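You operate a simulated robot arm through the tools that you are given. There is no shell and no other tool. Be economical: measure what you need, move in short steps, check, and stop when the job is done.

You run a simulated robot arm. Do the job below in one go: nothing can be reset, and whatever is moved stays where it is left.

TASK
Make room on the hobby table top for the white glue jar. At the end: the white glue jar stands where the grey felt pad stood; the grey felt pad from the hobby table top is on the top of the jar step; the silver door key stands on top of the brown three-dot beech wedge; the clear gems jar from the hobby table top is on the top of the jar step; whatever was shut is shut again. Leave all else as you found it, and nothing knocked over.
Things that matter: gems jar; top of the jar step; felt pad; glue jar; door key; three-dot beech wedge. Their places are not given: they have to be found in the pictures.

The check looks at the end state, three seconds after you hand in, the way a careful person would. Anything else that was tipped, shoved, dropped, spilled or broken makes it a failure.

THE ROBOT
A 7-joint arm with a two-finger parallel gripper, fixed in place. Base frame: the origin is at the foot of the arm, x ahead of it, y to its left, z up; the work surface is at about z = 0. Lengths are in m, angles in degrees, forces in N, time in s.
With the tool pointing down near the work surface it reaches from about 0.22 to 0.58 m from the base axis. Its first joint turns from -66.0 to 66.0 degrees. Payload 2.5 kg.
The TCP is the grasp point between the finger pads, 0.023 m short of the fingertips. In the tool frame z runs along the fingers and y along their closing line. The gripper opens to 0.094 m. The fingers are 0.038 m wide and 0.01 m thick; the gripper's body (0.054 by 0.096 m) begins 0.039 m behind the TCP.
Orientation is told as [roll, pitch, yaw] about the base's x, y, z axes, in that order, counted from this pose: with the fingers straight down and closing along the base's y, the tool's x points along the base's -x, its y along +y and its z along -z.

THE INTERFACE
- The arm moves only by the tool send_rows. Its argument "commands" is a list of rows, each a list of 7 numbers: the turn, a rotation vector about the tool's x, y, z in degrees, then the shift along the tool's x, y, z in mm, then the finger opening in mm, from 0 to 94. In form: [[wx, wy, wz, x, y, z, fingers], ...]. A call has 1 to 12 rows; each row shifts and turns the commanded pose from where the row before left it, along the tool's axes as they then stand. Rows are played at 5 a second. More than 0.05 m and 8.6 degrees between two rows, or a gripper value outside its range, and nothing of the call is played. A pose out of reach is approached as far as the arm can. The call stops where the force on the tool passes 40 N (or 10 N more than at its start, if that is more) or the arm is blocked; 0.2 s more then pass. Each finger travels about 0.108 m/s and halts on what it meets, pressing with about 27 N; the grip force reading is that of the motor and also rises with nothing between the fingers. The clock runs only during rows and for 0.2 s after the last one: add rows that do not move to give the fingers time. The reply holds the time, the measured pose of the TCP, the force on the tool along the base axes, the opening and the grip force, in the units named above and with some noise.
- Cameras (640 x 400 px; columns grow to the right, rows downward): "scene" is fixed at [0.1329, -0.4177, 0.5445]; the picture's right is [0.70, -0.72, 0.00], its down [-0.41, -0.40, -0.82] and it looks along [0.59, 0.57, -0.57] (base axes); focal length 276 px, centre (320, 200). "wrist" rides on the gripper at [-0.039, 0, -0.044] in the tool frame; the picture's right is [0.00, -1.00, 0.00], its down [0.97, 0.00, -0.24] and it looks along [0.24, 0.00, 0.97] (tool axes); focal length 218 px, centre (320, 200).
- capture(camera): a new picture of that camera. No time passes.
- measure_at(camera, pixels): for up to 12 pixels [column, row] of the newest picture of that camera ("zoom" is the newest enlarged one), the place [x, y, z] in the base frame of the surface seen there, good to about 0.003 m. No time passes.
- zoom(camera, box): a new picture of the part [left, top, right, bottom] of that camera's present view, enlarged. No time passes.
- close_job(): hands the job in; it is judged then, once.

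Work in short steps. Measure before you move; look again where a grasp or a placing could have gone wrong, and mend it. You have 80 turns and 38 pictures in all, those below and enlarged ones among them. Open the gripper and draw the arm clear of the work before you hand the job in, unless the task says otherwise; then end with one line.

The tools are called after ">>>" by a JSON object that holds its "api" and its "payload". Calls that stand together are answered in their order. send_rows: Moves the arm, as the interface text tells. Its arguments: {"type":"object","properties":{"commands":{"type":"array"}},"required":["commands"]} The other tools are called the same way: capture (camera) takes a picture; measure_at (camera, pixels) gives the place of the surface under pixels of a picture; zoom (camera, box) takes an enlarged picture of a part of a camera's view; close_job () hands the job in.

At the start:

```text
time: 0.0
tcp_pos: [0.4137, -0.1099, 0.331]
orientation: [0.1, 0.1, 0.1]
force: [0.4, 0.4, 0.0]
opening: 0.0938
grip_force: 0.0
```

scene: 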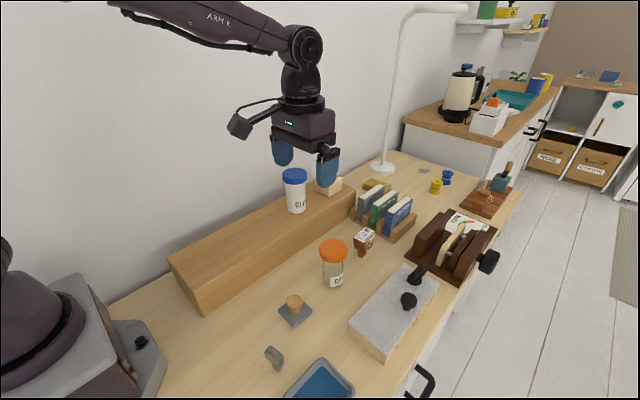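
wrist: 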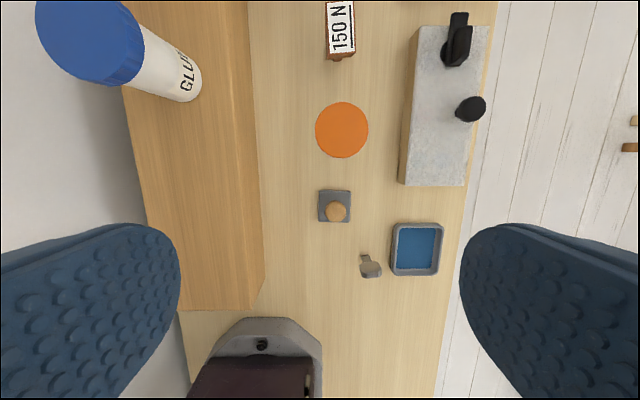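

I see the glue jar (blue lid, 295,190) on the long step, an orange-lid jar (333,262), a grey pad with a knob (295,310), and something small at (275,357). I zoom to identify the things.

>>> {"api": "zoom", "payload": {"camera": "scene", "box": [240, 220, 400, 320]}}

>>> {"api": "zoom", "payload": {"camera": "scene", "box": [240, 300, 400, 400]}}

>>> {"api": "zoom", "payload": {"camera": "scene", "box": [260, 150, 420, 250]}}

>>> {"api": "zoom", "payload": {"camera": "scene", "box": [360, 160, 520, 320]}}

```text
4.00 times, centred on (320, 270) of scene
```

zoom: 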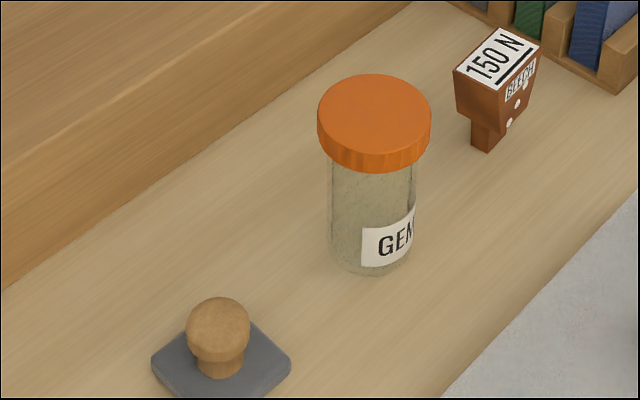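

```text
4.00 times, centred on (320, 350) of scene
```

zoom: 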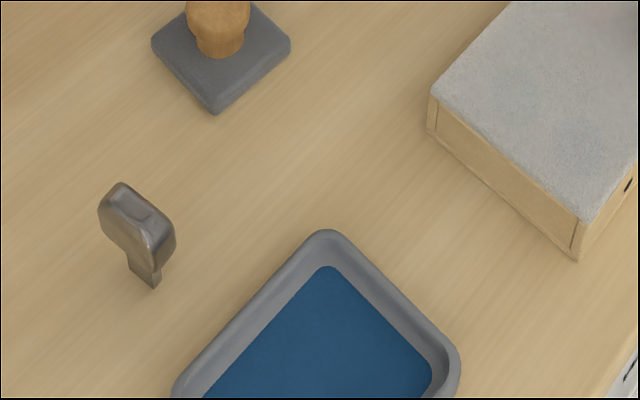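

```text
4.00 times, centred on (340, 200) of scene
```

zoom: 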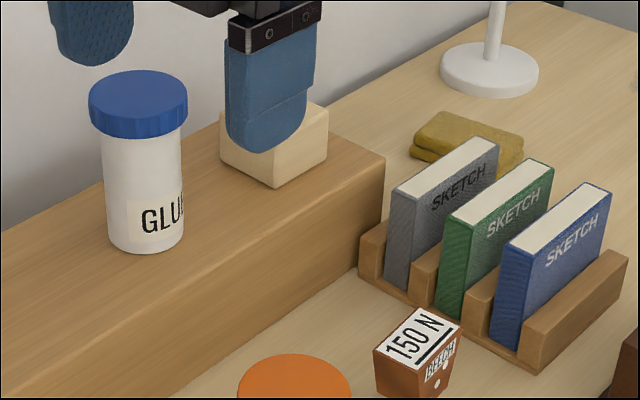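

```text
2.50 times, centred on (440, 240) of scene
```

zoom: 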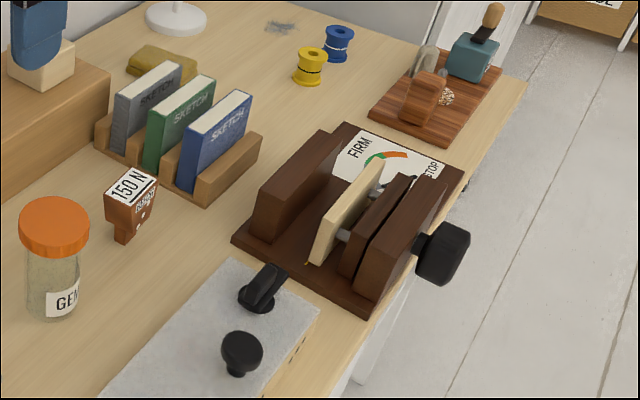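

The wedge (365,238) reads "BEECH / 150 N" with dots; I look closer at it and at the key, and measure the main points.

>>> {"api": "zoom", "payload": {"camera": "scene", "box": [345, 220, 385, 260]}}

>>> {"api": "zoom", "payload": {"camera": "scene", "box": [255, 335, 295, 380]}}

>>> {"api": "measure_at", "payload": {"camera": "wrist", "pixels": [[341, 130], [316, 130], [368, 130], [341, 104], [341, 157], [319, 192], [350, 192], [351, 222], [319, 222], [337, 211], [365, 262], [372, 272]]}}

>>> {"api": "measure_at", "payload": {"camera": "wrist", "pixels": [[340, 25], [328, 52], [354, 52], [330, 5], [90, 40], [247, 20], [262, 250], [150, 200], [200, 300], [410, 150], [361, 278], [382, 275]]}}

>>> {"api": "measure_at", "payload": {"camera": "scene", "pixels": [[294, 172], [296, 211], [334, 244], [332, 285], [295, 298], [295, 325], [279, 312], [270, 349], [281, 354], [279, 371], [365, 233], [361, 256]]}}

```text
10.00 times, centred on (365, 240) of scene
```

zoom: 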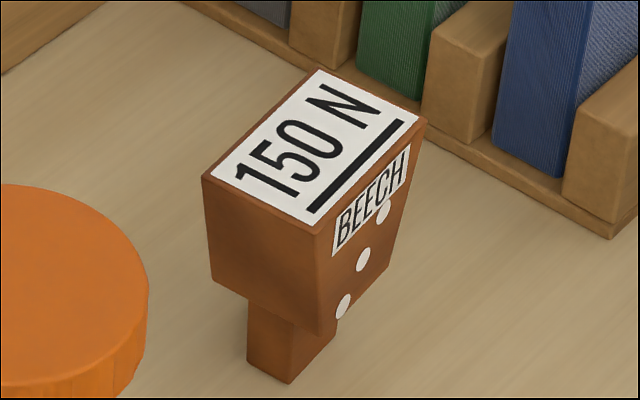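

```text
8.89 times, centred on (275, 358) of scene
```

zoom: 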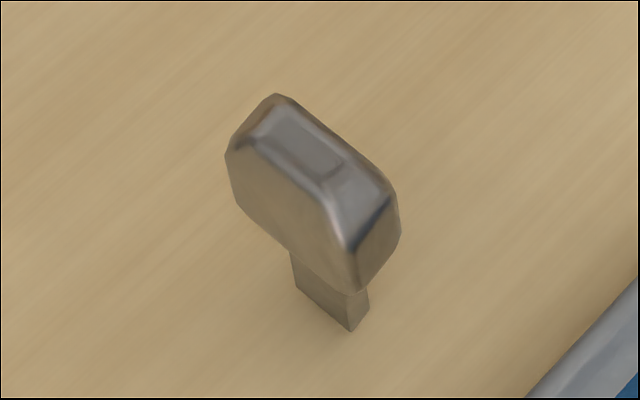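

```text
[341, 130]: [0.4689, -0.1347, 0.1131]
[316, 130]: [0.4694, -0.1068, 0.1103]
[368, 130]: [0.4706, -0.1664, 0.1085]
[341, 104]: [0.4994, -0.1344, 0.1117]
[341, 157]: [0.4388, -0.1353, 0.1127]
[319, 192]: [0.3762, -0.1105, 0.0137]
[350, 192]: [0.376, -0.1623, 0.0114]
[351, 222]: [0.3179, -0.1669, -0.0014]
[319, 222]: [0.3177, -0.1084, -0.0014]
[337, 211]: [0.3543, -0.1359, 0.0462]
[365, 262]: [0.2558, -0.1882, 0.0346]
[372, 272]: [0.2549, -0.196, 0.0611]
```

```text
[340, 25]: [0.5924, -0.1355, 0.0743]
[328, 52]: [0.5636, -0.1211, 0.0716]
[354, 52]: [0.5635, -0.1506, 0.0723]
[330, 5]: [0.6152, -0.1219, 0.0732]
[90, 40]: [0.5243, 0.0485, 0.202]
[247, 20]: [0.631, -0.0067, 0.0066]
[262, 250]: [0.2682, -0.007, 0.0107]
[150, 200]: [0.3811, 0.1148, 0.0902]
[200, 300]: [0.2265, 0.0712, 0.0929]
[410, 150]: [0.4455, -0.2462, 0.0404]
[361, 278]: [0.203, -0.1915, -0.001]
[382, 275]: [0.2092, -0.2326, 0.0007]
```

```text
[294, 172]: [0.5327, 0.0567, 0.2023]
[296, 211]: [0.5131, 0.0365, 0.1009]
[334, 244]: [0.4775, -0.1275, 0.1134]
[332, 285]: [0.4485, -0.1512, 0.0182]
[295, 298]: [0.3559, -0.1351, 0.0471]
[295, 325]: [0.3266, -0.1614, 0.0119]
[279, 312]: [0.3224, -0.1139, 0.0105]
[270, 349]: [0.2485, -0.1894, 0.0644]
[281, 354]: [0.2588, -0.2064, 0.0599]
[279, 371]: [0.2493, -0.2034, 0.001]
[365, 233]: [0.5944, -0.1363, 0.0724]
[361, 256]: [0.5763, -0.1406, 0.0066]
```

All parts found: gems lid centre ≈(0.469,-0.1355, top 0.113), pad centre ≈(0.350,-0.137), key ≈(0.253,-0.196), wedge top ≈(0.591,-0.136,0.073). I measure the step's edges, the block on it, glue lid and the wall.

>>> {"api": "measure_at", "payload": {"camera": "scene", "pixels": [[170, 262], [190, 285], [230, 257], [215, 238], [260, 240], [245, 222], [280, 228], [200, 235], [190, 200], [335, 192], [283, 175], [307, 177]]}}

>>> {"api": "measure_at", "payload": {"camera": "wrist", "pixels": [[258, 250], [250, 100], [130, 120], [165, 270], [60, 20], [42, 30], [138, 30], [88, 84], [110, 70], [256, 150], [170, 306], [140, 250]]}}

```text
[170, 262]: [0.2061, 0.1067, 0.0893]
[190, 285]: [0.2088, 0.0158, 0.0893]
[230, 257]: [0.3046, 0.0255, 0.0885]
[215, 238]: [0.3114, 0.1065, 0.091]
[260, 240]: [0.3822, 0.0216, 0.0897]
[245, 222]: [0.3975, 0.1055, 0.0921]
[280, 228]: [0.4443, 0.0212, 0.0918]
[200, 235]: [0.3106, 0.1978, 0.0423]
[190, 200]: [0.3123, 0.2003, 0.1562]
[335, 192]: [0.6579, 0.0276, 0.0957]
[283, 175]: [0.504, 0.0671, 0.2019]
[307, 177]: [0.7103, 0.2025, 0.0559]
```

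```text
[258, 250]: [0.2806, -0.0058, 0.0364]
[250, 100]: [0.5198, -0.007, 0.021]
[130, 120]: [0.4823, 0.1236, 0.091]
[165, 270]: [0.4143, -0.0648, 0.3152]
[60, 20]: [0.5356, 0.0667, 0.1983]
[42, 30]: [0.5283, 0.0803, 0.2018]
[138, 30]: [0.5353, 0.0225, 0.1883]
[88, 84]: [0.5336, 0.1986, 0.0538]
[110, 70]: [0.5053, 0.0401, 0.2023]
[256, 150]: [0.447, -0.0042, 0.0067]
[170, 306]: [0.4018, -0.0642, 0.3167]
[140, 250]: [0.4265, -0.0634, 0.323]
```

Step top: x 0.21–0.66, y -0.005–0.124, z 0.09. I line up over the gems jar and come down to TCP z≈0.092.

>>> {"api": "send_rows", "payload": {"commands": [[0, 0, 0, -28, -13, 0, 94], [0, 0, 0, -27, -13, 0, 94], [0, 0, 0, 0, 0, 40, 94], [0, 0, 0, 0, 0, 40, 94], [0, 0, 0, 0, 0, 40, 94], [0, 0, 0, 0, 0, 40, 94], [0, 0, 0, 0, 0, 0, 94]]}}

>>> {"api": "capture", "payload": {"camera": "scene"}}

```text
time: 1.6
tcp_pos: [0.4696, -0.1341, 0.1715]
orientation: [0.0, 0.0, 0.1]
force: [-0.5, 0.4, 0.1]
opening: 0.0937
grip_force: 0.0
```

```text
29 pictures are left
```

scene: 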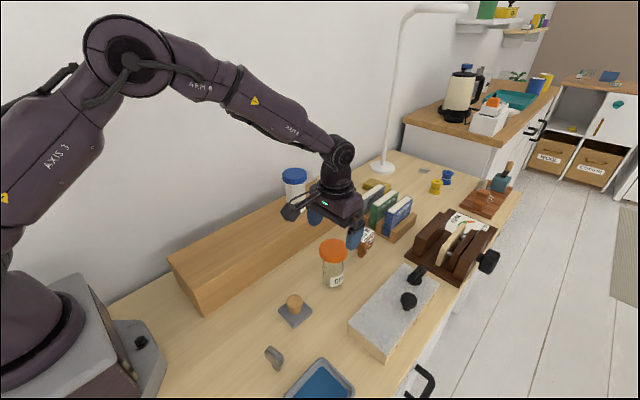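

The gripper is over the jar. A box protrudes from the gripper body at (291,211); I measure where that is to know its clearance.

>>> {"api": "measure_at", "payload": {"camera": "scene", "pixels": [[290, 212], [296, 205], [283, 210], [310, 198], [335, 212], [318, 218], [355, 240], [290, 218], [294, 172], [296, 183]]}}

```text
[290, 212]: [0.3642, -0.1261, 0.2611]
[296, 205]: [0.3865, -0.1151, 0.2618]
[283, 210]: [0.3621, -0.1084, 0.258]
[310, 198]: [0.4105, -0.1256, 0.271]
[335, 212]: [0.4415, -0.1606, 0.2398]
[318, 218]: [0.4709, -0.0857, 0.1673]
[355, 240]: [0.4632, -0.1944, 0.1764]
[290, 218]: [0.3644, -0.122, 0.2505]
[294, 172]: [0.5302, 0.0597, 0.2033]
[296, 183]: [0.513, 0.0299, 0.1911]
```

The box sits on the -x side about 80 mm above the TCP, so it clears everything. I descend to z≈0.092 and close on the lid.

>>> {"api": "send_rows", "payload": {"commands": [[0, 0, 0, 0, -1, 40, 94], [0, 0, 0, 0, 0, 40, 94], [0, 0, 0, 0, 0, 0, 94], [0, 0, 0, 0, 0, 0, 75], [0, 0, 0, 0, 0, 0, 65], [0, 0, 0, 0, 0, 0, 55], [0, 0, 0, 0, 0, 0, 50], [0, 0, 0, 0, 0, 0, 50]]}}

```text
time: 3.4
tcp_pos: [0.4701, -0.1356, 0.0922]
orientation: [0.0, -0.1, 0.0]
force: [0.7, 0.5, 0.8]
opening: 0.0616
grip_force: 27.2
```

Gripped at 61.6 mm. I lift it 130 mm and look.

>>> {"api": "send_rows", "payload": {"commands": [[0, 0, 0, 0, 0, -20, 45], [0, 0, 0, 0, 0, -35, 45], [0, 0, 0, 0, 0, -40, 45], [0, 0, 0, 0, 0, -40, 45], [0, 0, 0, 30, 0, 0, 45], [0, 0, 0, 30, 10, 0, 45], [0, 0, 0, 20, 30, 0, 45], [0, 0, 0, 0, 40, 0, 45], [0, 0, 0, 0, 40, 0, 45], [0, 0, 0, 0, 40, 0, 45], [0, 0, 0, 0, 35, 0, 45], [0, 0, 0, 0, 0, 0, 45]]}}

>>> {"api": "capture", "payload": {"camera": "scene"}}

```text
time: 6.0
tcp_pos: [0.3883, 0.0585, 0.2265]
orientation: [-0.1, 0.0, 0.1]
force: [0.2, 1.1, -2.2]
opening: 0.0615
grip_force: 26.8
```

```text
28 pictures are left
```

scene: 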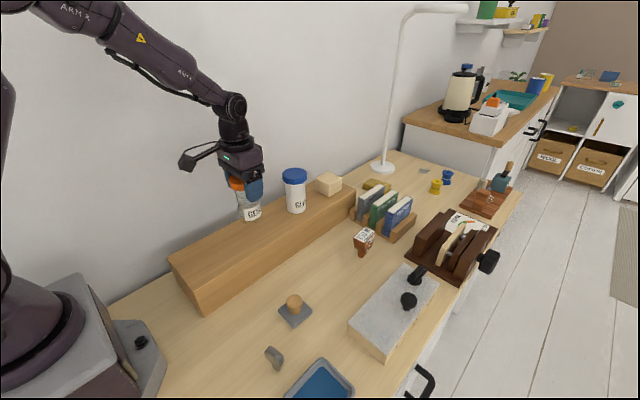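

Jar hangs above the step. I descend to just above contact, then feel down.

>>> {"api": "send_rows", "payload": {"commands": [[0, 0, 0, 0, 0, 25, 45], [0, 0, 0, 0, 0, 14, 45], [0, 0, 0, 0, 0, 0, 45], [0, 0, 0, 0, 0, 0, 45]]}}

>>> {"api": "send_rows", "payload": {"commands": [[0, 0, 0, 0, 0, 2, 45], [0, 0, 0, 0, 0, 0, 45]]}}

>>> {"api": "send_rows", "payload": {"commands": [[0, 0, 0, 0, 0, 2, 45], [0, 0, 0, 0, 0, 0, 45]]}}

```text
time: 7.0
tcp_pos: [0.3885, 0.0585, 0.1884]
orientation: [0.0, 0.0, -0.1]
force: [0.0, 1.0, -0.6]
opening: 0.0618
grip_force: 27.1
```

```text
time: 7.6
tcp_pos: [0.3891, 0.0582, 0.1859]
orientation: [0.0, 0.0, 0.0]
force: [-0.1, -0.5, -0.7]
opening: 0.0615
grip_force: 26.6
```

```text
time: 8.2
tcp_pos: [0.3892, 0.0581, 0.1836]
orientation: [0.0, 0.0, -0.1]
force: [-0.9, 0.2, -1.9]
opening: 0.0616
grip_force: 27.3
```

No contact yet at 0.1836; I go on in 1.5 mm steps.

>>> {"api": "send_rows", "payload": {"commands": [[0, 0, 0, 0, 0, 1.5, 45], [0, 0, 0, 0, 0, 0, 45]]}}

>>> {"api": "send_rows", "payload": {"commands": [[0, 0, 0, 0, 0, 1, 45], [0, 0, 0, 0, 0, 0, 45]]}}

```text
time: 8.8
tcp_pos: [0.3895, 0.0582, 0.182]
orientation: [0.0, 0.0, 0.1]
force: [-1.4, -0.2, 1.1]
opening: 0.0615
grip_force: 27.0
```

```text
time: 9.4
tcp_pos: [0.3893, 0.0577, 0.1822]
orientation: [0.1, -0.1, 0.0]
force: [-5.5, 0.1, 16.0]
opening: 0.0613
grip_force: 27.5
```

Contact (16 N). I back off 0.5 mm, open, rise, and head over the key.

>>> {"api": "send_rows", "payload": {"commands": [[0, 0, 0, 0, 0, -0.7, 45], [0, 0, 0, 0, 0, 0, 70], [0, 0, 0, 0, 0, 0, 94], [0, 0, 0, 0, 0, 0, 94], [0, 0, 0, 0, 0, -40, 94], [0, 0, 0, 0, 0, -45, 94], [0, 0, 0, 30, -40, 0, 94], [0, 0, 0, 30, -40, 0, 94], [0, 0, 0, 25, -40, 0, 94], [0, 0, 0, 0, -45, 0, 94], [0, 0, 0, 0, -45, 0, 94], [0, 0, 0, 0, -44, 20, 94]]}}

>>> {"api": "capture", "payload": {"camera": "wrist"}}

>>> {"api": "capture", "payload": {"camera": "scene"}}

```text
time: 12.0
tcp_pos: [0.3036, -0.1963, 0.2464]
orientation: [0.0, 0.0, 0.1]
force: [0.9, 0.4, 0.1]
opening: 0.094
grip_force: 0.0
```

```text
27 pictures are left
```

wrist: 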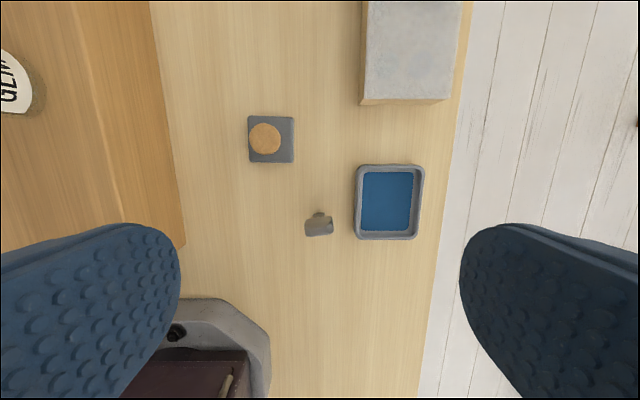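

```text
26 pictures are left
```

scene: 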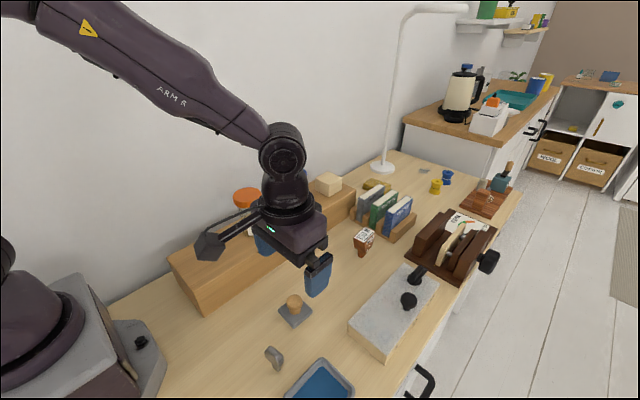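

The key is at (319,226) in the wrist view; I zoom in to see its axis and measure.

>>> {"api": "zoom", "payload": {"camera": "wrist", "box": [290, 200, 350, 245]}}

>>> {"api": "measure_at", "payload": {"camera": "wrist", "pixels": [[307, 224], [306, 233], [333, 222], [333, 231], [320, 228], [320, 235], [310, 230], [330, 227], [317, 212], [324, 213], [319, 216], [320, 220]]}}

```text
8.89 times, centred on (320, 222) of wrist
```

zoom: 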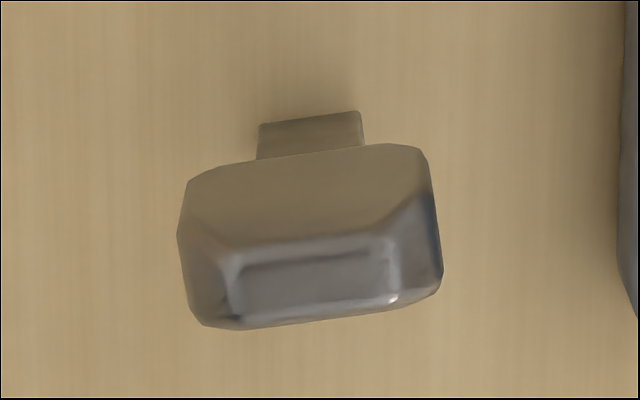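

```text
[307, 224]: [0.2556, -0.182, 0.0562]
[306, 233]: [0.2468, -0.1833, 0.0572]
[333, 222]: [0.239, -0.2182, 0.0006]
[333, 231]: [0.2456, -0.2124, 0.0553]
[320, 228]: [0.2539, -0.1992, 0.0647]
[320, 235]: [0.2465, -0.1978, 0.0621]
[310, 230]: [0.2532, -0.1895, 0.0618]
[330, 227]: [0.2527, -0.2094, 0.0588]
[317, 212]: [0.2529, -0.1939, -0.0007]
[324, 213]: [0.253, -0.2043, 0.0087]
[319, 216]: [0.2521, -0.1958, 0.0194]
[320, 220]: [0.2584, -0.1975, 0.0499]
```

Key's long axis is about 8.5° off base y, bow 30 mm wide, 11 mm thick. Before choosing the grasp I check the obstacles round the wedge (books) and reach there.

>>> {"api": "measure_at", "payload": {"camera": "scene", "pixels": [[373, 190], [360, 197], [372, 203], [387, 196], [398, 207], [385, 228], [352, 215], [388, 242], [357, 233], [369, 240], [364, 228], [371, 231]]}}

>>> {"api": "send_rows", "payload": {"commands": [[0, 0, 0, -45, 0, -10, 94], [0, 0, 0, -45, 0, 0, 94], [0, 0, 0, -45, 15, 0, 94], [0, 0, 0, -45, 15, 0, 94], [0, 0, 0, -45, 15, 0, 94], [0, 0, 0, -45, 15, 0, 94], [0, 0, 0, -16, 0, 0, 94], [0, 0, 0, 0, 0, 40, 94], [0, 0, 0, 0, 0, 30, 94], [0, 0, 0, 0, 0, 0, 94], [0, 0, 0, 0, 0, 0, 94]]}}

```text
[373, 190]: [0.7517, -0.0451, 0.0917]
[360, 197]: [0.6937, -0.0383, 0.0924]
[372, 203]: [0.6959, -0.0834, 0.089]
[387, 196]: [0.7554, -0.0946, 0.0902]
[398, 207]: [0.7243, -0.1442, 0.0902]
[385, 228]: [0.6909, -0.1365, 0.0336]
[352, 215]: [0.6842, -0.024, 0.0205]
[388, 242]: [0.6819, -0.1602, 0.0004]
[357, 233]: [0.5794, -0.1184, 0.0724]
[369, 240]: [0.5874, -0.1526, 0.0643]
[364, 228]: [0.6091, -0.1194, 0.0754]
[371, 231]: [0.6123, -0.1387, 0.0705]
```

```text
time: 14.4
tcp_pos: [0.5754, -0.1339, 0.1849]
orientation: [0.1, 0.0, 0.0]
force: [1.2, -0.5, -0.4]
opening: 0.094
grip_force: 0.1
out of reach, approached as far as the arm can: row 7
```

Reached x=0.575 at z 0.185; books are beyond x=0.68, so fine. I test how far out it goes lower down.

>>> {"api": "send_rows", "payload": {"commands": [[0, 0, 0, 0, 0, 40, 94], [0, 0, 0, -10, 0, 0, 94], [0, 0, 0, -10, 0, 0, 94], [0, 0, 0, 0, 0, 0, 94]]}}

>>> {"api": "capture", "payload": {"camera": "wrist"}}

```text
time: 15.4
tcp_pos: [0.5891, -0.1307, 0.1444]
orientation: [0.0, -0.1, -0.1]
force: [0.0, 0.1, -0.2]
opening: 0.0945
grip_force: 0.1
out of reach, approached as far as the arm can: row 3
```

```text
24 pictures are left
```

wrist: 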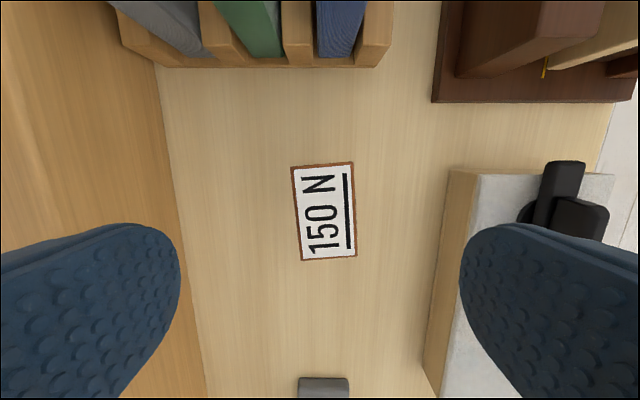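

Reach is good enough (0.589 at z 0.144). I measure the wedge's top corners here.

>>> {"api": "measure_at", "payload": {"camera": "wrist", "pixels": [[294, 170], [352, 164], [303, 257], [355, 254], [324, 212], [297, 172], [349, 168], [305, 254]]}}

```text
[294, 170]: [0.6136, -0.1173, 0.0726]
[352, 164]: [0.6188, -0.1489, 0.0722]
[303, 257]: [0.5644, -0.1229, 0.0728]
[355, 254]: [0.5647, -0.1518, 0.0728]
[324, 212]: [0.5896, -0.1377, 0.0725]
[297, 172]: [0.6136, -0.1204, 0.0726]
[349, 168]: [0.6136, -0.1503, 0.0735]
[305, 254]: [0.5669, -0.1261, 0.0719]
```

Wedge top centre (0.590,-0.135,0.0727), yaw ≈+4°. I go back over the key and will grip it across its flat faces (yaw about -81.5°).

>>> {"api": "send_rows", "payload": {"commands": [[0, 0, 0, 0, 0, -40, 94], [0, 0, 0, 42.2, -8.3, 0, 94], [0, 0, 0, 42.2, -8.3, 0, 94], [0, 0, 0, 42.2, -8.3, 0, 94], [0, 0, 0, 42.2, -8.3, 0, 94], [0, 0, 0, 42.2, -8.3, 0, 94], [0, 0, 0, 42.2, -8.3, 0, 94], [0, 0, 0, 42.2, -8.3, 0, 94], [0, 0, 0, 42.2, -8.3, 0, 94], [0, 0, 0, 0, 0, 0, 94]]}}

>>> {"api": "send_rows", "payload": {"commands": [[0, 0, 8.15, 0, 0, 0, 94], [0, 0, 8.15, 0, 0, 0, 94], [0, 0, 8.15, 0, 0, 0, 94], [0, 0, 8.15, 0, 0, 0, 94], [0, 0, 8.15, 0, 0, 0, 94], [0, 0, 8.15, 0, 0, 0, 94], [0, 0, 8.15, 0, 0, 0, 94], [0, 0, 8.15, 0, 0, 0, 94], [0, 0, 8.15, 0, 0, 0, 94], [0, 0, 8.15, 0, 0, 0, 94], [0, 0, 0, 0, 0, 0, 94]]}}

>>> {"api": "capture", "payload": {"camera": "wrist"}}

```text
time: 17.6
tcp_pos: [0.2486, -0.1989, 0.1859]
orientation: [0.0, 0.0, 0.1]
force: [-0.3, 0.4, -0.1]
opening: 0.0938
grip_force: 0.0
```

```text
time: 20.0
tcp_pos: [0.2509, -0.1986, 0.1845]
orientation: [0.0, 0.0, -81.6]
force: [0.9, -0.3, -0.3]
opening: 0.0941
grip_force: 0.1
```

```text
23 pictures are left
```

wrist: 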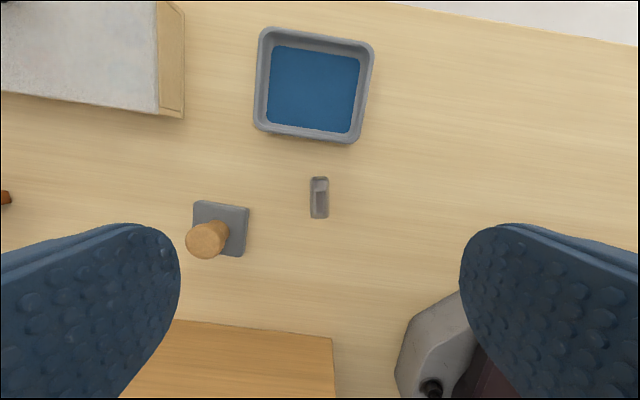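

The key at (319,198) is lined up with the fingers. I measure it for fine centring.

>>> {"api": "zoom", "payload": {"camera": "wrist", "box": [290, 170, 350, 225]}}

>>> {"api": "measure_at", "payload": {"camera": "wrist", "pixels": [[312, 180], [327, 180], [312, 200], [327, 200], [319, 200], [312, 214], [327, 214], [319, 179], [319, 217], [315, 205], [324, 205]]}}

```text
7.27 times, centred on (320, 198) of wrist
```

zoom: 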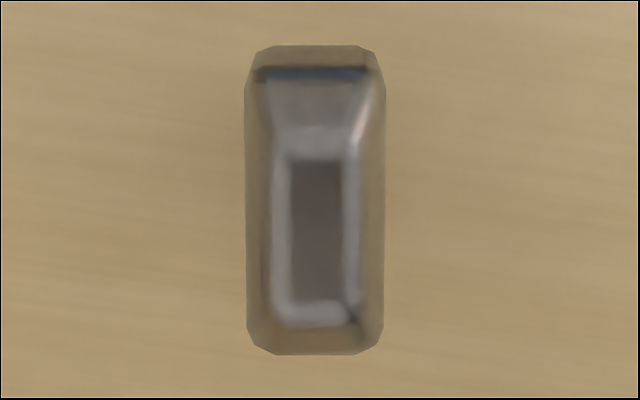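

```text
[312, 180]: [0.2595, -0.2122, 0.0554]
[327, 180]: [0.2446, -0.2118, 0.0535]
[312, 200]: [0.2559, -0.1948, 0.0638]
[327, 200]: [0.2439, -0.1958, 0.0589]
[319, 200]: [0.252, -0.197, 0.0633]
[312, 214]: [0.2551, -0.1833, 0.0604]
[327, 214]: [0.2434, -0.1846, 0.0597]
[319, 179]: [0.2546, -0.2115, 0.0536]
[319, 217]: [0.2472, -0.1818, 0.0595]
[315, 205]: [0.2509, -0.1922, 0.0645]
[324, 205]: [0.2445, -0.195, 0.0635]
```

Key centred and parallel. I descend to z≈0.050 with the fingers at 50 mm.

>>> {"api": "send_rows", "payload": {"commands": [[0, 0, 0, 1, 0, 30, 70], [0, 0, 0, 0, 0, 40, 50], [0, 0, 0, 0, 0, 40, 50], [0, 0, 0, 0, 0, 24, 50], [0, 0, 0, 0, 0, 0, 50], [0, 0, 0, 0, 0, 0, 50]]}}

>>> {"api": "capture", "payload": {"camera": "wrist"}}

```text
time: 21.4
tcp_pos: [0.2504, -0.1965, 0.0519]
orientation: [0.1, 0.0, -81.6]
force: [0.4, 0.0, 0.4]
opening: 0.0499
grip_force: 0.1
```

```text
21 pictures are left
```

wrist: 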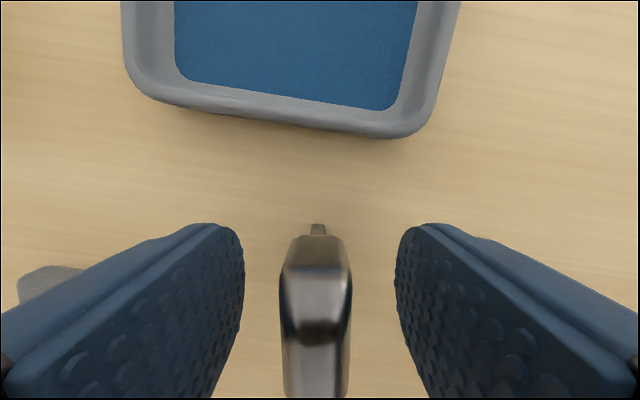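

Key sits between the fingers, about 0.6 mm off to the left. I correct and close slowly.

>>> {"api": "send_rows", "payload": {"commands": [[0, 0, 0, 0, 0.6, 0, 35], [0, 0, 0, 0, 0, 0, 25], [0, 0, 0, 0, 0, 0, 20], [0, 0, 0, 0, 0, 0, 17], [0, 0, 0, 0, 0, 0, 14], [0, 0, 0, 0, 0, 0, 11], [0, 0, 0, 0, 0, 0, 6], [0, 0, 0, 0, 0, 0, 3], [0, 0, 0, 0, 0, 0, 3]]}}

```text
time: 23.4
tcp_pos: [0.2503, -0.1972, 0.051]
orientation: [0.1, 0.0, -81.6]
force: [0.2, 0.3, -0.7]
opening: 0.0152
grip_force: 27.0
```

Key gripped at 15.2 mm. I lift it to z≈0.155 and carry it to just short of the wedge.

>>> {"api": "send_rows", "payload": {"commands": [[0, 0, 0, 0, 0, -20, 3], [0, 0, 0, 0, 0, -42, 3], [0, 0, 0, 0, 0, -42, 3], [0, 0, 0, 1.5, 43.1, 0, 3], [0, 0, 0, 1.5, 43.1, 0, 3], [0, 0, 0, 1.5, 43.1, 0, 3], [0, 0, 0, 1.5, 43.1, 0, 3], [0, 0, 0, 1.5, 43.1, 0, 3], [0, 0, 0, 1.5, 43.1, 0, 3], [0, 0, 0, 1.5, 43.1, 0, 3], [0, 0, 0, 0, 0, 0, 3]]}}

>>> {"api": "send_rows", "payload": {"commands": [[0, 0, 0, 1.4, 22, 0, 3], [0, 0, 0, 0, 21.4, 0, 3], [0, 0, 0, 0, 0, 0, 3], [0, 0, 0, 0, 0, 0, 3]]}}

>>> {"api": "capture", "payload": {"camera": "wrist"}}

>>> {"api": "zoom", "payload": {"camera": "scene", "box": [320, 180, 420, 270]}}

```text
time: 25.8
tcp_pos: [0.5475, -0.1415, 0.1554]
orientation: [-0.1, -0.1, -81.5]
force: [-0.5, -0.4, -0.2]
opening: 0.015
grip_force: 27.2
```

```text
time: 26.8
tcp_pos: [0.5871, -0.133, 0.1547]
orientation: [0.0, -0.1, -81.5]
force: [-0.3, 0.3, 0.1]
opening: 0.015
grip_force: 26.5
out of reach, approached as far as the arm can: row 2
```

```text
20 pictures are left
```

wrist: 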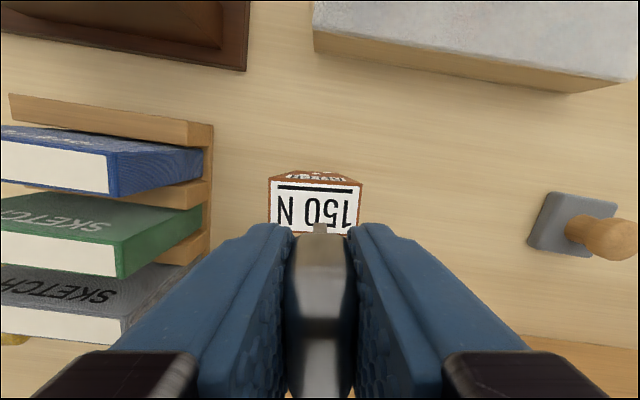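

```text
4.44 times, centred on (370, 225) of scene
```

zoom: 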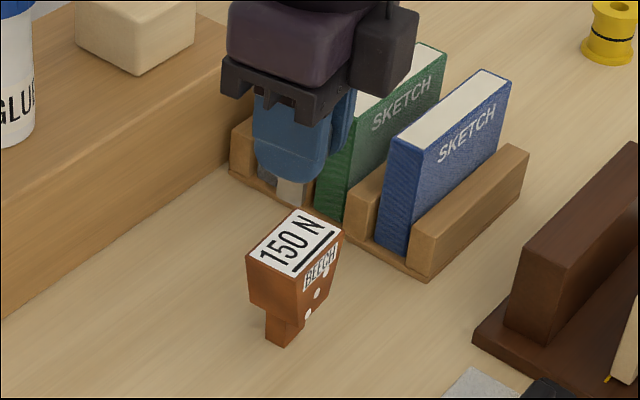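

Key foot hovers above the wedge. I lower to z≈0.132 and correct about 3 mm.

>>> {"api": "send_rows", "payload": {"commands": [[0, 0, 0, -1.5, 0, 12, 3], [0, 0, 0, 0, 0, 9, 3], [0, 0, 0, 0, 2.5, 0, 3], [0, 0, 0, 0, 0, 0, 3], [0, 0, 0, 0, 0, 0, 3]]}}

>>> {"api": "capture", "payload": {"camera": "wrist"}}

```text
time: 28.0
tcp_pos: [0.5872, -0.1342, 0.1334]
orientation: [0.0, 0.0, -81.3]
force: [-0.3, -0.4, -0.4]
opening: 0.015
grip_force: 27.0
```

```text
18 pictures are left
```

wrist: 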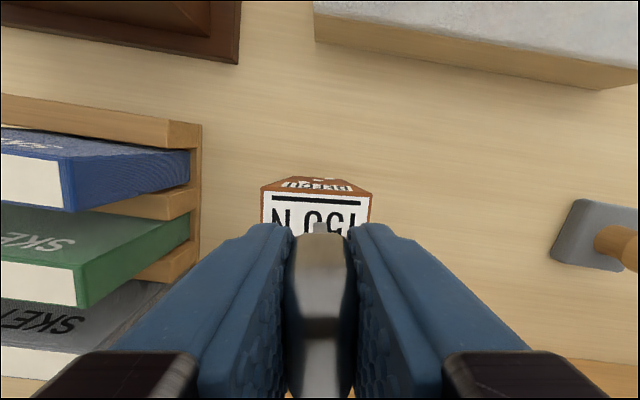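

Wedge spans columns 261–372 (centre 316) and key is at 320; I shift ~2.5 mm outward and lower toward contact (expected TCP z ≈0.124).

>>> {"api": "send_rows", "payload": {"commands": [[0, 0, 0, -0.5, 2.5, 0, 3], [0, 0, 0, 0, 0, 5, 3], [0, 0, 0, 0, 0, 2.5, 3], [0, 0, 0, 0, 0, 0, 3], [0, 0, 0, 0, 0, 0, 3]]}}

>>> {"api": "send_rows", "payload": {"commands": [[0, 0, 0, 0, 0, 1, 3], [0, 0, 0, 0, 0, 0, 3]]}}

```text
time: 29.2
tcp_pos: [0.5879, -0.1342, 0.1261]
orientation: [0.1, -0.1, -81.4]
force: [-0.3, 0.4, -1.2]
opening: 0.015
grip_force: 26.9
out of reach, approached as far as the arm can: row 1
```

```text
time: 29.8
tcp_pos: [0.5875, -0.134, 0.1248]
orientation: [0.0, -0.1, -81.5]
force: [0.1, -0.4, -0.5]
opening: 0.015
grip_force: 27.0
```

Still just above contact. I nudge out 1.5 mm and lower 0.7 mm at a time.

>>> {"api": "send_rows", "payload": {"commands": [[0, 0, 0, 0, 1.2, 0, 3], [0, 0, 0, 0, 0, 0.5, 3], [0, 0, 0, 0, 0, 0, 3]]}}

>>> {"api": "send_rows", "payload": {"commands": [[0, 0, 0, 0, 0, 0.7, 3], [0, 0, 0, 0, 0, 0, 3]]}}

```text
time: 30.6
tcp_pos: [0.5848, -0.1323, 0.122]
orientation: [-0.7, 0.4, -81.5]
force: [2.5, 0.3, 21.0]
opening: 0.0159
grip_force: 27.3
out of reach, approached as far as the arm can: row 2
```

```text
time: 31.2
tcp_pos: [0.5855, -0.1328, 0.1227]
orientation: [-0.2, 0.1, -81.5]
force: [-0.9, 0.3, -0.1]
opening: 0.0148
grip_force: 26.7
out of reach, approached as far as the arm can: row 1
```

The arm jittered at its reach limit. I lift 4 mm, draw in slightly, and look.

>>> {"api": "send_rows", "payload": {"commands": [[0, 0, 0, 0, -1, -4, 3], [0, 0, 0, 0, 0, 0, 3]]}}

>>> {"api": "capture", "payload": {"camera": "wrist"}}

>>> {"api": "zoom", "payload": {"camera": "scene", "box": [335, 195, 405, 265]}}

>>> {"api": "measure_at", "payload": {"camera": "wrist", "pixels": [[265, 200], [365, 200], [300, 205], [340, 205]]}}

```text
time: 31.8
tcp_pos: [0.5841, -0.1337, 0.1277]
orientation: [0.1, 0.0, -81.4]
force: [0.2, -0.8, 0.0]
opening: 0.0152
grip_force: 27.0
```

```text
17 pictures are left
```

wrist: 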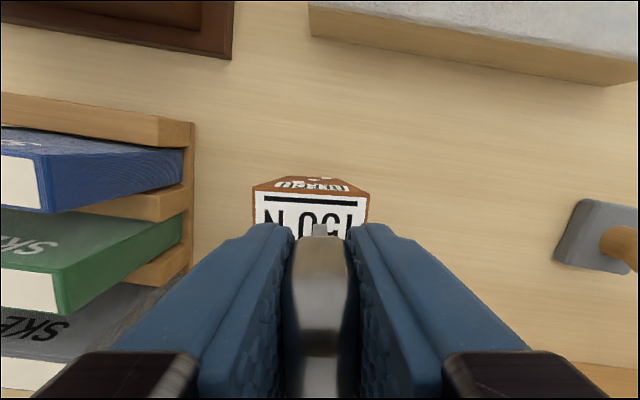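

```text
5.71 times, centred on (370, 230) of scene
```

zoom: 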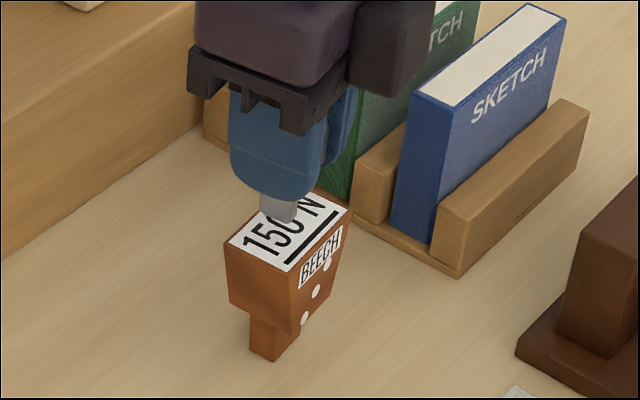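

```text
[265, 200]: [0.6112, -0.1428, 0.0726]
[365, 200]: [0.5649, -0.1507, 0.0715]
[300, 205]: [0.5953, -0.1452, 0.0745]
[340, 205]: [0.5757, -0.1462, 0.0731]
```

Wedge has not moved; key is now about 6 mm short of centre. I move out 3.3 mm (which was reachable) and lower straight.

>>> {"api": "send_rows", "payload": {"commands": [[0, 0, 0, -0.5, 2.8, 1, 3], [0, 0, 0, 0, 0, 1, 3], [0, 0, 0, 0, 0, 1, 3], [0, 0, 0, 0, 0, 0, 3]]}}

>>> {"api": "send_rows", "payload": {"commands": [[0, 0, 0, 0, 0, 0.6, 3], [0, 0, 0, 0, 0, 0, 3]]}}

```text
time: 32.8
tcp_pos: [0.5872, -0.1329, 0.1256]
orientation: [-0.1, 0.0, -81.6]
force: [0.1, -1.9, 0.1]
opening: 0.0151
grip_force: 27.1
```

```text
time: 33.4
tcp_pos: [0.5871, -0.1337, 0.1255]
orientation: [0.0, 0.0, -81.4]
force: [-0.4, 0.7, 0.0]
opening: 0.0151
grip_force: 26.4
```

No contact yet; continue lowering in small steps.

>>> {"api": "send_rows", "payload": {"commands": [[0, 0, 0, 0, 0, 0.7, 3], [0, 0, 0, 0, 0, 0, 3]]}}

>>> {"api": "send_rows", "payload": {"commands": [[0, 0, 0, 0, 0, 0.6, 3], [0, 0, 0, 0, 0, 0, 3]]}}

```text
time: 34.0
tcp_pos: [0.5875, -0.1334, 0.1247]
orientation: [0.0, 0.0, -81.6]
force: [-0.7, -1.1, 0.1]
opening: 0.0152
grip_force: 27.6
```

```text
time: 34.6
tcp_pos: [0.5874, -0.1329, 0.1231]
orientation: [0.1, 0.0, -81.5]
force: [0.1, 0.0, -0.5]
opening: 0.0151
grip_force: 27.1
```

Still free; another 0.6 mm.

>>> {"api": "send_rows", "payload": {"commands": [[0, 0, 0, 0, 0, 0.5, 3], [0, 0, 0, 0, 0, 0, 3]]}}

>>> {"api": "zoom", "payload": {"camera": "scene", "box": [345, 205, 395, 255]}}

```text
time: 35.2
tcp_pos: [0.5883, -0.1337, 0.1222]
orientation: [-0.1, -0.1, -81.5]
force: [0.6, 0.4, 0.1]
opening: 0.0151
grip_force: 27.4
```

```text
8.00 times, centred on (370, 230) of scene
```

zoom: 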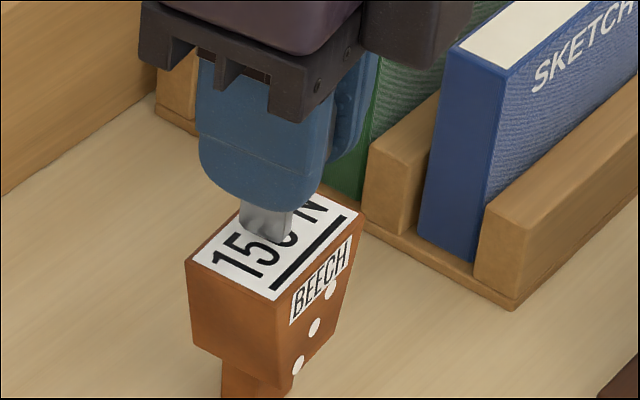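

Foot is near the middle of the wedge top and nearly touching. Lower more.

>>> {"api": "send_rows", "payload": {"commands": [[0, 0, 0, 0, 0, 0.5, 3], [0, 0, 0, 0, 0, 0, 3]]}}

>>> {"api": "send_rows", "payload": {"commands": [[0, 0, 0, 0, 0, 0.5, 3], [0, 0, 0, 0, 0, 0, 3]]}}

```text
time: 35.8
tcp_pos: [0.5874, -0.1338, 0.1224]
orientation: [0.1, -0.1, -81.4]
force: [-0.2, -0.1, 0.4]
opening: 0.0152
grip_force: 27.0
```

```text
time: 36.4
tcp_pos: [0.5863, -0.1331, 0.1228]
orientation: [0.0, -0.1, -81.6]
force: [-0.9, 0.2, 0.3]
opening: 0.0151
grip_force: 27.2
```

Noise is about 0.5 mm; one more pair of steps, watching the force.

>>> {"api": "send_rows", "payload": {"commands": [[0, 0, 0, 0, 0, 0.5, 3], [0, 0, 0, 0, 0, 0, 3]]}}

>>> {"api": "send_rows", "payload": {"commands": [[0, 0, 0, 0, 0, 0.4, 3], [0, 0, 0, 0, 0, 0, 3]]}}

```text
time: 37.0
tcp_pos: [0.5874, -0.1344, 0.1214]
orientation: [0.0, 0.0, -81.5]
force: [1.4, -0.1, -0.5]
opening: 0.0151
grip_force: 27.0
```

```text
time: 37.6
tcp_pos: [0.5864, -0.1335, 0.1214]
orientation: [0.0, -0.1, -81.5]
force: [0.5, 0.9, -1.2]
opening: 0.0153
grip_force: 26.9
```

Still no reaction; two more steps.

>>> {"api": "send_rows", "payload": {"commands": [[0, 0, 0, 0, 0, 0.5, 3], [0, 0, 0, 0, 0, 0, 3]]}}

>>> {"api": "send_rows", "payload": {"commands": [[0, 0, 0, 0, 0, 0.5, 3], [0, 0, 0, 0, 0, 0, 3]]}}

>>> {"api": "zoom", "payload": {"camera": "scene", "box": [350, 210, 380, 245]}}

```text
time: 38.2
tcp_pos: [0.5871, -0.1335, 0.1224]
orientation: [0.1, 0.0, -81.5]
force: [0.3, 0.4, 0.9]
opening: 0.0153
grip_force: 26.9
```

```text
time: 38.8
tcp_pos: [0.5879, -0.133, 0.1215]
orientation: [0.0, 0.1, -81.5]
force: [-0.6, 1.1, 5.3]
opening: 0.0152
grip_force: 27.3
```

```text
11.43 times, centred on (365, 228) of scene
```

zoom: 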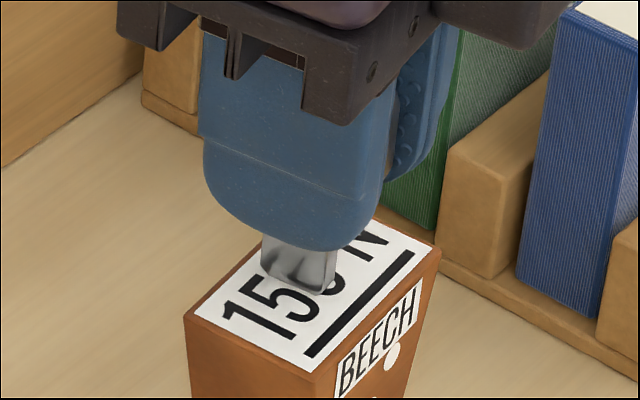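

Contact (5.3 N). I open slowly and evenly, then rise.

>>> {"api": "send_rows", "payload": {"commands": [[0, 0, 0, 0, 0, 0, 14], [0, 0, 0, 0, 0, 0, 16], [0, 0, 0, 0, 0, 0, 18], [0, 0, 0, 0, 0, 0, 22], [0, 0, 0, 0, 0, 0, 30], [0, 0, 0, 0, 0, 0, 45], [0, 0, 0, 0, 0, 0, 45]]}}

>>> {"api": "capture", "payload": {"camera": "wrist"}}

```text
time: 40.4
tcp_pos: [0.5888, -0.1339, 0.1212]
orientation: [-0.1, 0.0, -81.5]
force: [0.4, -0.6, 0.2]
opening: 0.0452
grip_force: 0.0
```

```text
13 pictures are left
```

wrist: 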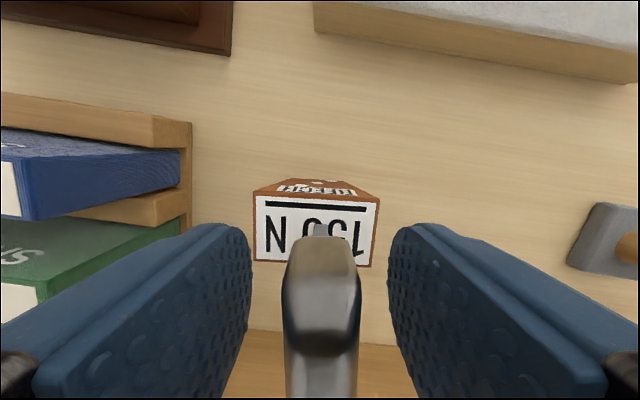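

The key stands upright on the wedge. I rise straight up, then draw back toward the pad.

>>> {"api": "send_rows", "payload": {"commands": [[0, 0, 0, 0, 0, -15, 50], [0, 0, 0, 0, 0, -15, 50], [0, 0, 0, 0, -1, -15, 50], [0, 0, 0, 0, -2, -15, 50], [0, 0, 0, 0, -2, -15, 50], [0, 0, 0, 0, -5, -10, 50], [0, 0, 0, 0, -40, 0, 94], [0, 0, 0, 0, -45, 0, 94], [0, 0, 0, 0, -45, 0, 94], [0, 0, 0, 0, -45, 0, 94], [0, 0, 0, 0, -45, 0, 94], [0, 0, 0, 0, 0, 0, 94]]}}

>>> {"api": "send_rows", "payload": {"commands": [[0, 0, -8.15, 0, 0, 0, 94], [0, 0, -8.15, 0, 0, 0, 94], [0, 0, -8.15, 0, 0, 0, 94], [0, 0, -8.15, 0, 0, 0, 94], [0, 0, -8.15, 0, 0, 0, 94], [0, 0, -8.15, 0, 0, 0, 94], [0, 0, -8.15, 0, 0, 0, 94], [0, 0, -8.15, 0, 0, 0, 94], [0, 0, -8.15, 0, 0, 0, 94], [0, 0, -8.15, 0, 0, 0, 94], [0, 0, 0, 0, 0, 0, 94]]}}

>>> {"api": "capture", "payload": {"camera": "scene"}}

>>> {"api": "capture", "payload": {"camera": "wrist"}}

```text
time: 43.0
tcp_pos: [0.3596, -0.168, 0.2055]
orientation: [0.0, 0.0, -81.4]
force: [-0.2, 0.5, -0.1]
opening: 0.0943
grip_force: 0.0
```

```text
time: 45.4
tcp_pos: [0.36, -0.1674, 0.2052]
orientation: [0.0, -0.1, 0.2]
force: [0.0, 0.4, 0.1]
opening: 0.0939
grip_force: 0.0
```

```text
12 pictures are left
```

scene: 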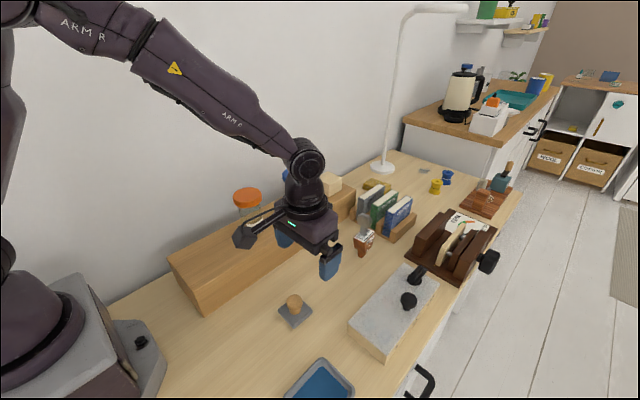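

```text
11 pictures are left
```

wrist: 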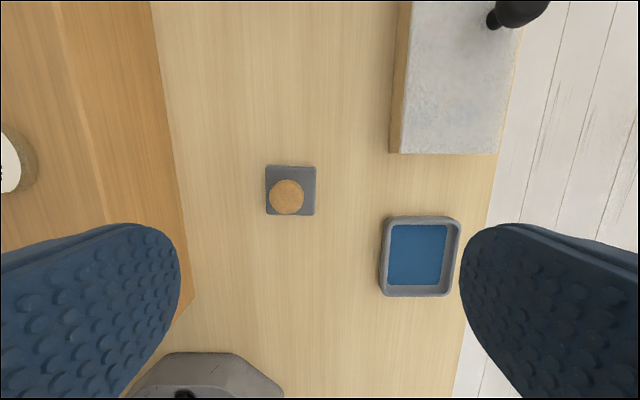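

Key is standing on the wedge. The pad shows at (290,190); I measure its corners and knob.

>>> {"api": "measure_at", "payload": {"camera": "wrist", "pixels": [[267, 167], [314, 168], [313, 213], [268, 212], [286, 196], [271, 197], [302, 197], [286, 181], [286, 211], [290, 172], [312, 190]]}}

```text
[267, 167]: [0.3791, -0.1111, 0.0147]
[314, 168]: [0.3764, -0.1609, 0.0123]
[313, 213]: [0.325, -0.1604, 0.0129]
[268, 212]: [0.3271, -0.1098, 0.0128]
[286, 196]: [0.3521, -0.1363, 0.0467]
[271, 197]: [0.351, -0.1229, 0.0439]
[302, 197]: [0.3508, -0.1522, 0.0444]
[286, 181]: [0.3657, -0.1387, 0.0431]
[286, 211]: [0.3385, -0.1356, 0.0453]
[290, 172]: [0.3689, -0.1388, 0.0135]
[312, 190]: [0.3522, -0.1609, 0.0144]
```

Pad centre ≈(0.352,-0.136), knob ≈28 mm wide. I go down over the knob to z≈0.040 and close.

>>> {"api": "send_rows", "payload": {"commands": [[0, 0, 0, 8, 31, 0, 94], [0, 0, 0, 0, 0, 40, 80], [0, 0, 0, 0, 0, 40, 70], [0, 0, 0, 0, 0, 40, 70], [0, 0, 0, 0, 0, 35, 60], [0, 0, 0, 0, 0, 10, 50], [0, 0, 0, 0, 0, 0, 40], [0, 0, 0, 0, 0, 0, 30], [0, 0, 0, 0, 0, 0, 22], [0, 0, 0, 0, 0, 0, 16], [0, 0, 0, 0, 0, 0, 12], [0, 0, 0, 0, 0, 0, 12]]}}

```text
time: 48.0
tcp_pos: [0.3519, -0.1385, 0.0402]
orientation: [0.0, 0.0, 0.0]
force: [-0.1, -0.7, 0.1]
opening: 0.0321
grip_force: 26.9
```

Gripped at 32 mm. I lift and carry it over the near end of the step, at about (0.28, 0.058).

>>> {"api": "send_rows", "payload": {"commands": [[0, 0, 0, 0, 0, -25, 12], [0, 0, 0, 0, 0, -50, 12], [0, 0, 0, 0, 0, -50, 12], [0, 0, 0, 36, 0, 0, 12], [0, 0, 0, 36, 0, 0, 12], [0, 0, 0, 0, 40, 0, 12], [0, 0, 0, 0, 40, 0, 12], [0, 0, 0, 0, 40, 0, 12], [0, 0, 0, 0, 40, 0, 12], [0, 0, 0, 0, 36, 0, 12], [0, 0, 0, 0, 0, 0, 12]]}}

>>> {"api": "send_rows", "payload": {"commands": [[0, 0, 0, 0, 0, 20, 12], [0, 0, 0, 0, 0, 12, 12], [0, 0, 0, 0, 0, 0, 12], [0, 0, 0, 0, 0, 0, 12]]}}

>>> {"api": "capture", "payload": {"camera": "scene"}}

```text
time: 50.4
tcp_pos: [0.2802, 0.0602, 0.1654]
orientation: [0.1, -0.1, 0.0]
force: [0.2, -0.1, -0.1]
opening: 0.0322
grip_force: 27.1
```

```text
time: 51.4
tcp_pos: [0.28, 0.0599, 0.1339]
orientation: [0.0, 0.0, -0.1]
force: [-1.0, -0.1, 0.2]
opening: 0.0322
grip_force: 26.8
```

```text
10 pictures are left
```

scene: 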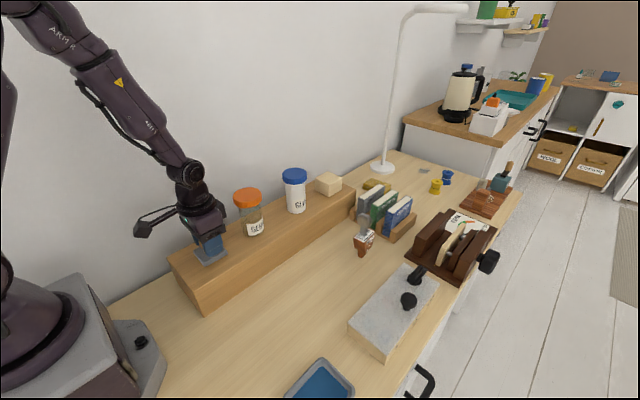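

Pad hovers ~3 mm over the step. I feel down in small steps.

>>> {"api": "send_rows", "payload": {"commands": [[0, 0, 0, 0, 0, 1.8, 12], [0, 0, 0, 0, 0, 0, 12]]}}

>>> {"api": "send_rows", "payload": {"commands": [[0, 0, 0, 0, 0, 0.8, 12], [0, 0, 0, 0, 0, 0, 12]]}}

>>> {"api": "send_rows", "payload": {"commands": [[0, 0, 0, 0, 0, 0.8, 12], [0, 0, 0, 0, 0, 0, 12]]}}

```text
time: 52.0
tcp_pos: [0.2799, 0.0596, 0.1304]
orientation: [0.0, 0.0, 0.0]
force: [-0.4, 0.1, -0.3]
opening: 0.0319
grip_force: 27.6
```

```text
time: 52.6
tcp_pos: [0.2798, 0.0596, 0.1301]
orientation: [0.0, -0.1, 0.0]
force: [-0.3, 0.4, -1.2]
opening: 0.032
grip_force: 27.0
```

```text
time: 53.2
tcp_pos: [0.2805, 0.0588, 0.131]
orientation: [0.0, 0.1, 0.1]
force: [-0.5, 0.3, -0.1]
opening: 0.0323
grip_force: 26.7
```

No force yet; two more small steps.

>>> {"api": "send_rows", "payload": {"commands": [[0, 0, 0, 0, 0, 0.7, 12], [0, 0, 0, 0, 0, 0, 12]]}}

>>> {"api": "send_rows", "payload": {"commands": [[0, 0, 0, 0, 0, 0.5, 12], [0, 0, 0, 0, 0, 0, 12]]}}

```text
time: 53.8
tcp_pos: [0.2808, 0.0596, 0.1296]
orientation: [0.0, 0.1, -0.1]
force: [-0.9, -1.0, 2.4]
opening: 0.0322
grip_force: 26.8
```

```text
time: 54.4
tcp_pos: [0.28, 0.0587, 0.1296]
orientation: [-0.1, -0.1, 0.0]
force: [-4.9, -1.7, 24.7]
opening: 0.0324
grip_force: 26.6
```

Contact. I release, rise to z≈0.29 and move toward the glue jar.

>>> {"api": "send_rows", "payload": {"commands": [[0, 0, 0, 0, 0, -0.5, 12], [0, 0, 0, 0, 0, 0, 38], [0, 0, 0, 0, 0, 0, 60], [0, 0, 0, 0, 0, 0, 60], [0, 0, 0, 0, 0, -40, 60], [0, 0, 0, 0, 0, -45, 94], [0, 0, 0, 0, 0, -45, 94], [0, 0, 0, 0, 0, -30, 94], [0, 0, 0, -45, 0, 0, 94], [0, 0, 0, -45, 0, 0, 94], [0, 0, 0, -45, 0, 0, 94], [0, 0, 0, -45, 0, 0, 94]]}}

>>> {"api": "send_rows", "payload": {"commands": [[0, 0, 0, -45, -5, 0, 94], [0, 0, 0, 0, 0, 0, 94]]}}

>>> {"api": "capture", "payload": {"camera": "wrist"}}

>>> {"api": "capture", "payload": {"camera": "scene"}}

```text
time: 57.0
tcp_pos: [0.4603, 0.0603, 0.2882]
orientation: [0.0, 0.1, 0.0]
force: [0.3, 0.2, -0.9]
opening: 0.094
grip_force: 0.0
```

```text
time: 57.6
tcp_pos: [0.5051, 0.0544, 0.2887]
orientation: [0.0, 0.0, 0.0]
force: [0.4, 0.2, 0.1]
opening: 0.0942
grip_force: 0.1
```

```text
9 pictures are left
```

wrist: 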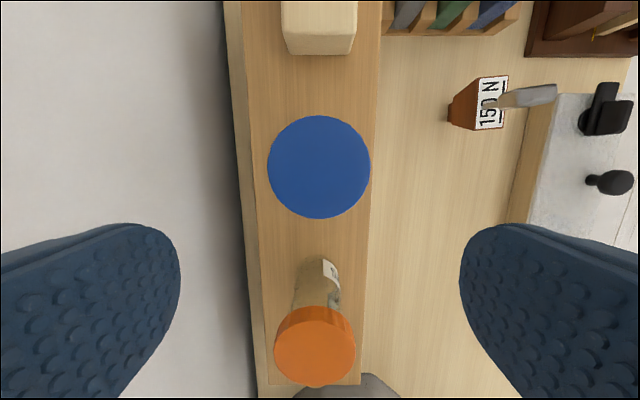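

```text
8 pictures are left
```

scene: 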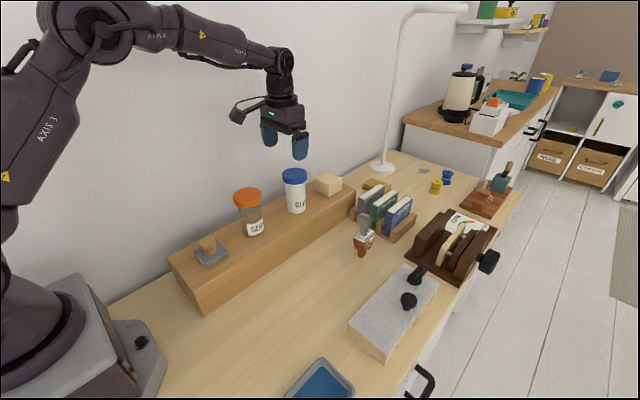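

All is well: pad and gems jar stand on the step. The glue lid shows at (319,167); I measure it.

>>> {"api": "measure_at", "payload": {"camera": "wrist", "pixels": [[319, 167], [270, 167], [368, 167], [319, 119], [319, 215], [290, 20]]}}

>>> {"api": "measure_at", "payload": {"camera": "scene", "pixels": [[288, 200], [305, 200], [296, 212], [294, 188], [212, 243], [212, 258]]}}

```text
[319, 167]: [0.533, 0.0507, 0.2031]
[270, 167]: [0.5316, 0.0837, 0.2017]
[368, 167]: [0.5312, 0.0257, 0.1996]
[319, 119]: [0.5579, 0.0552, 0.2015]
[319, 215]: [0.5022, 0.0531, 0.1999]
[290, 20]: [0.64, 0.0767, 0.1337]
```

```text
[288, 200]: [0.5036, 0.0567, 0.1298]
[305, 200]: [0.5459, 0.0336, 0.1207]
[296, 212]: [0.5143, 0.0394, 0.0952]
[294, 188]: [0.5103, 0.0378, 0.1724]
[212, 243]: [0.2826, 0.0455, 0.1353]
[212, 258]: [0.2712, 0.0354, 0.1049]
```

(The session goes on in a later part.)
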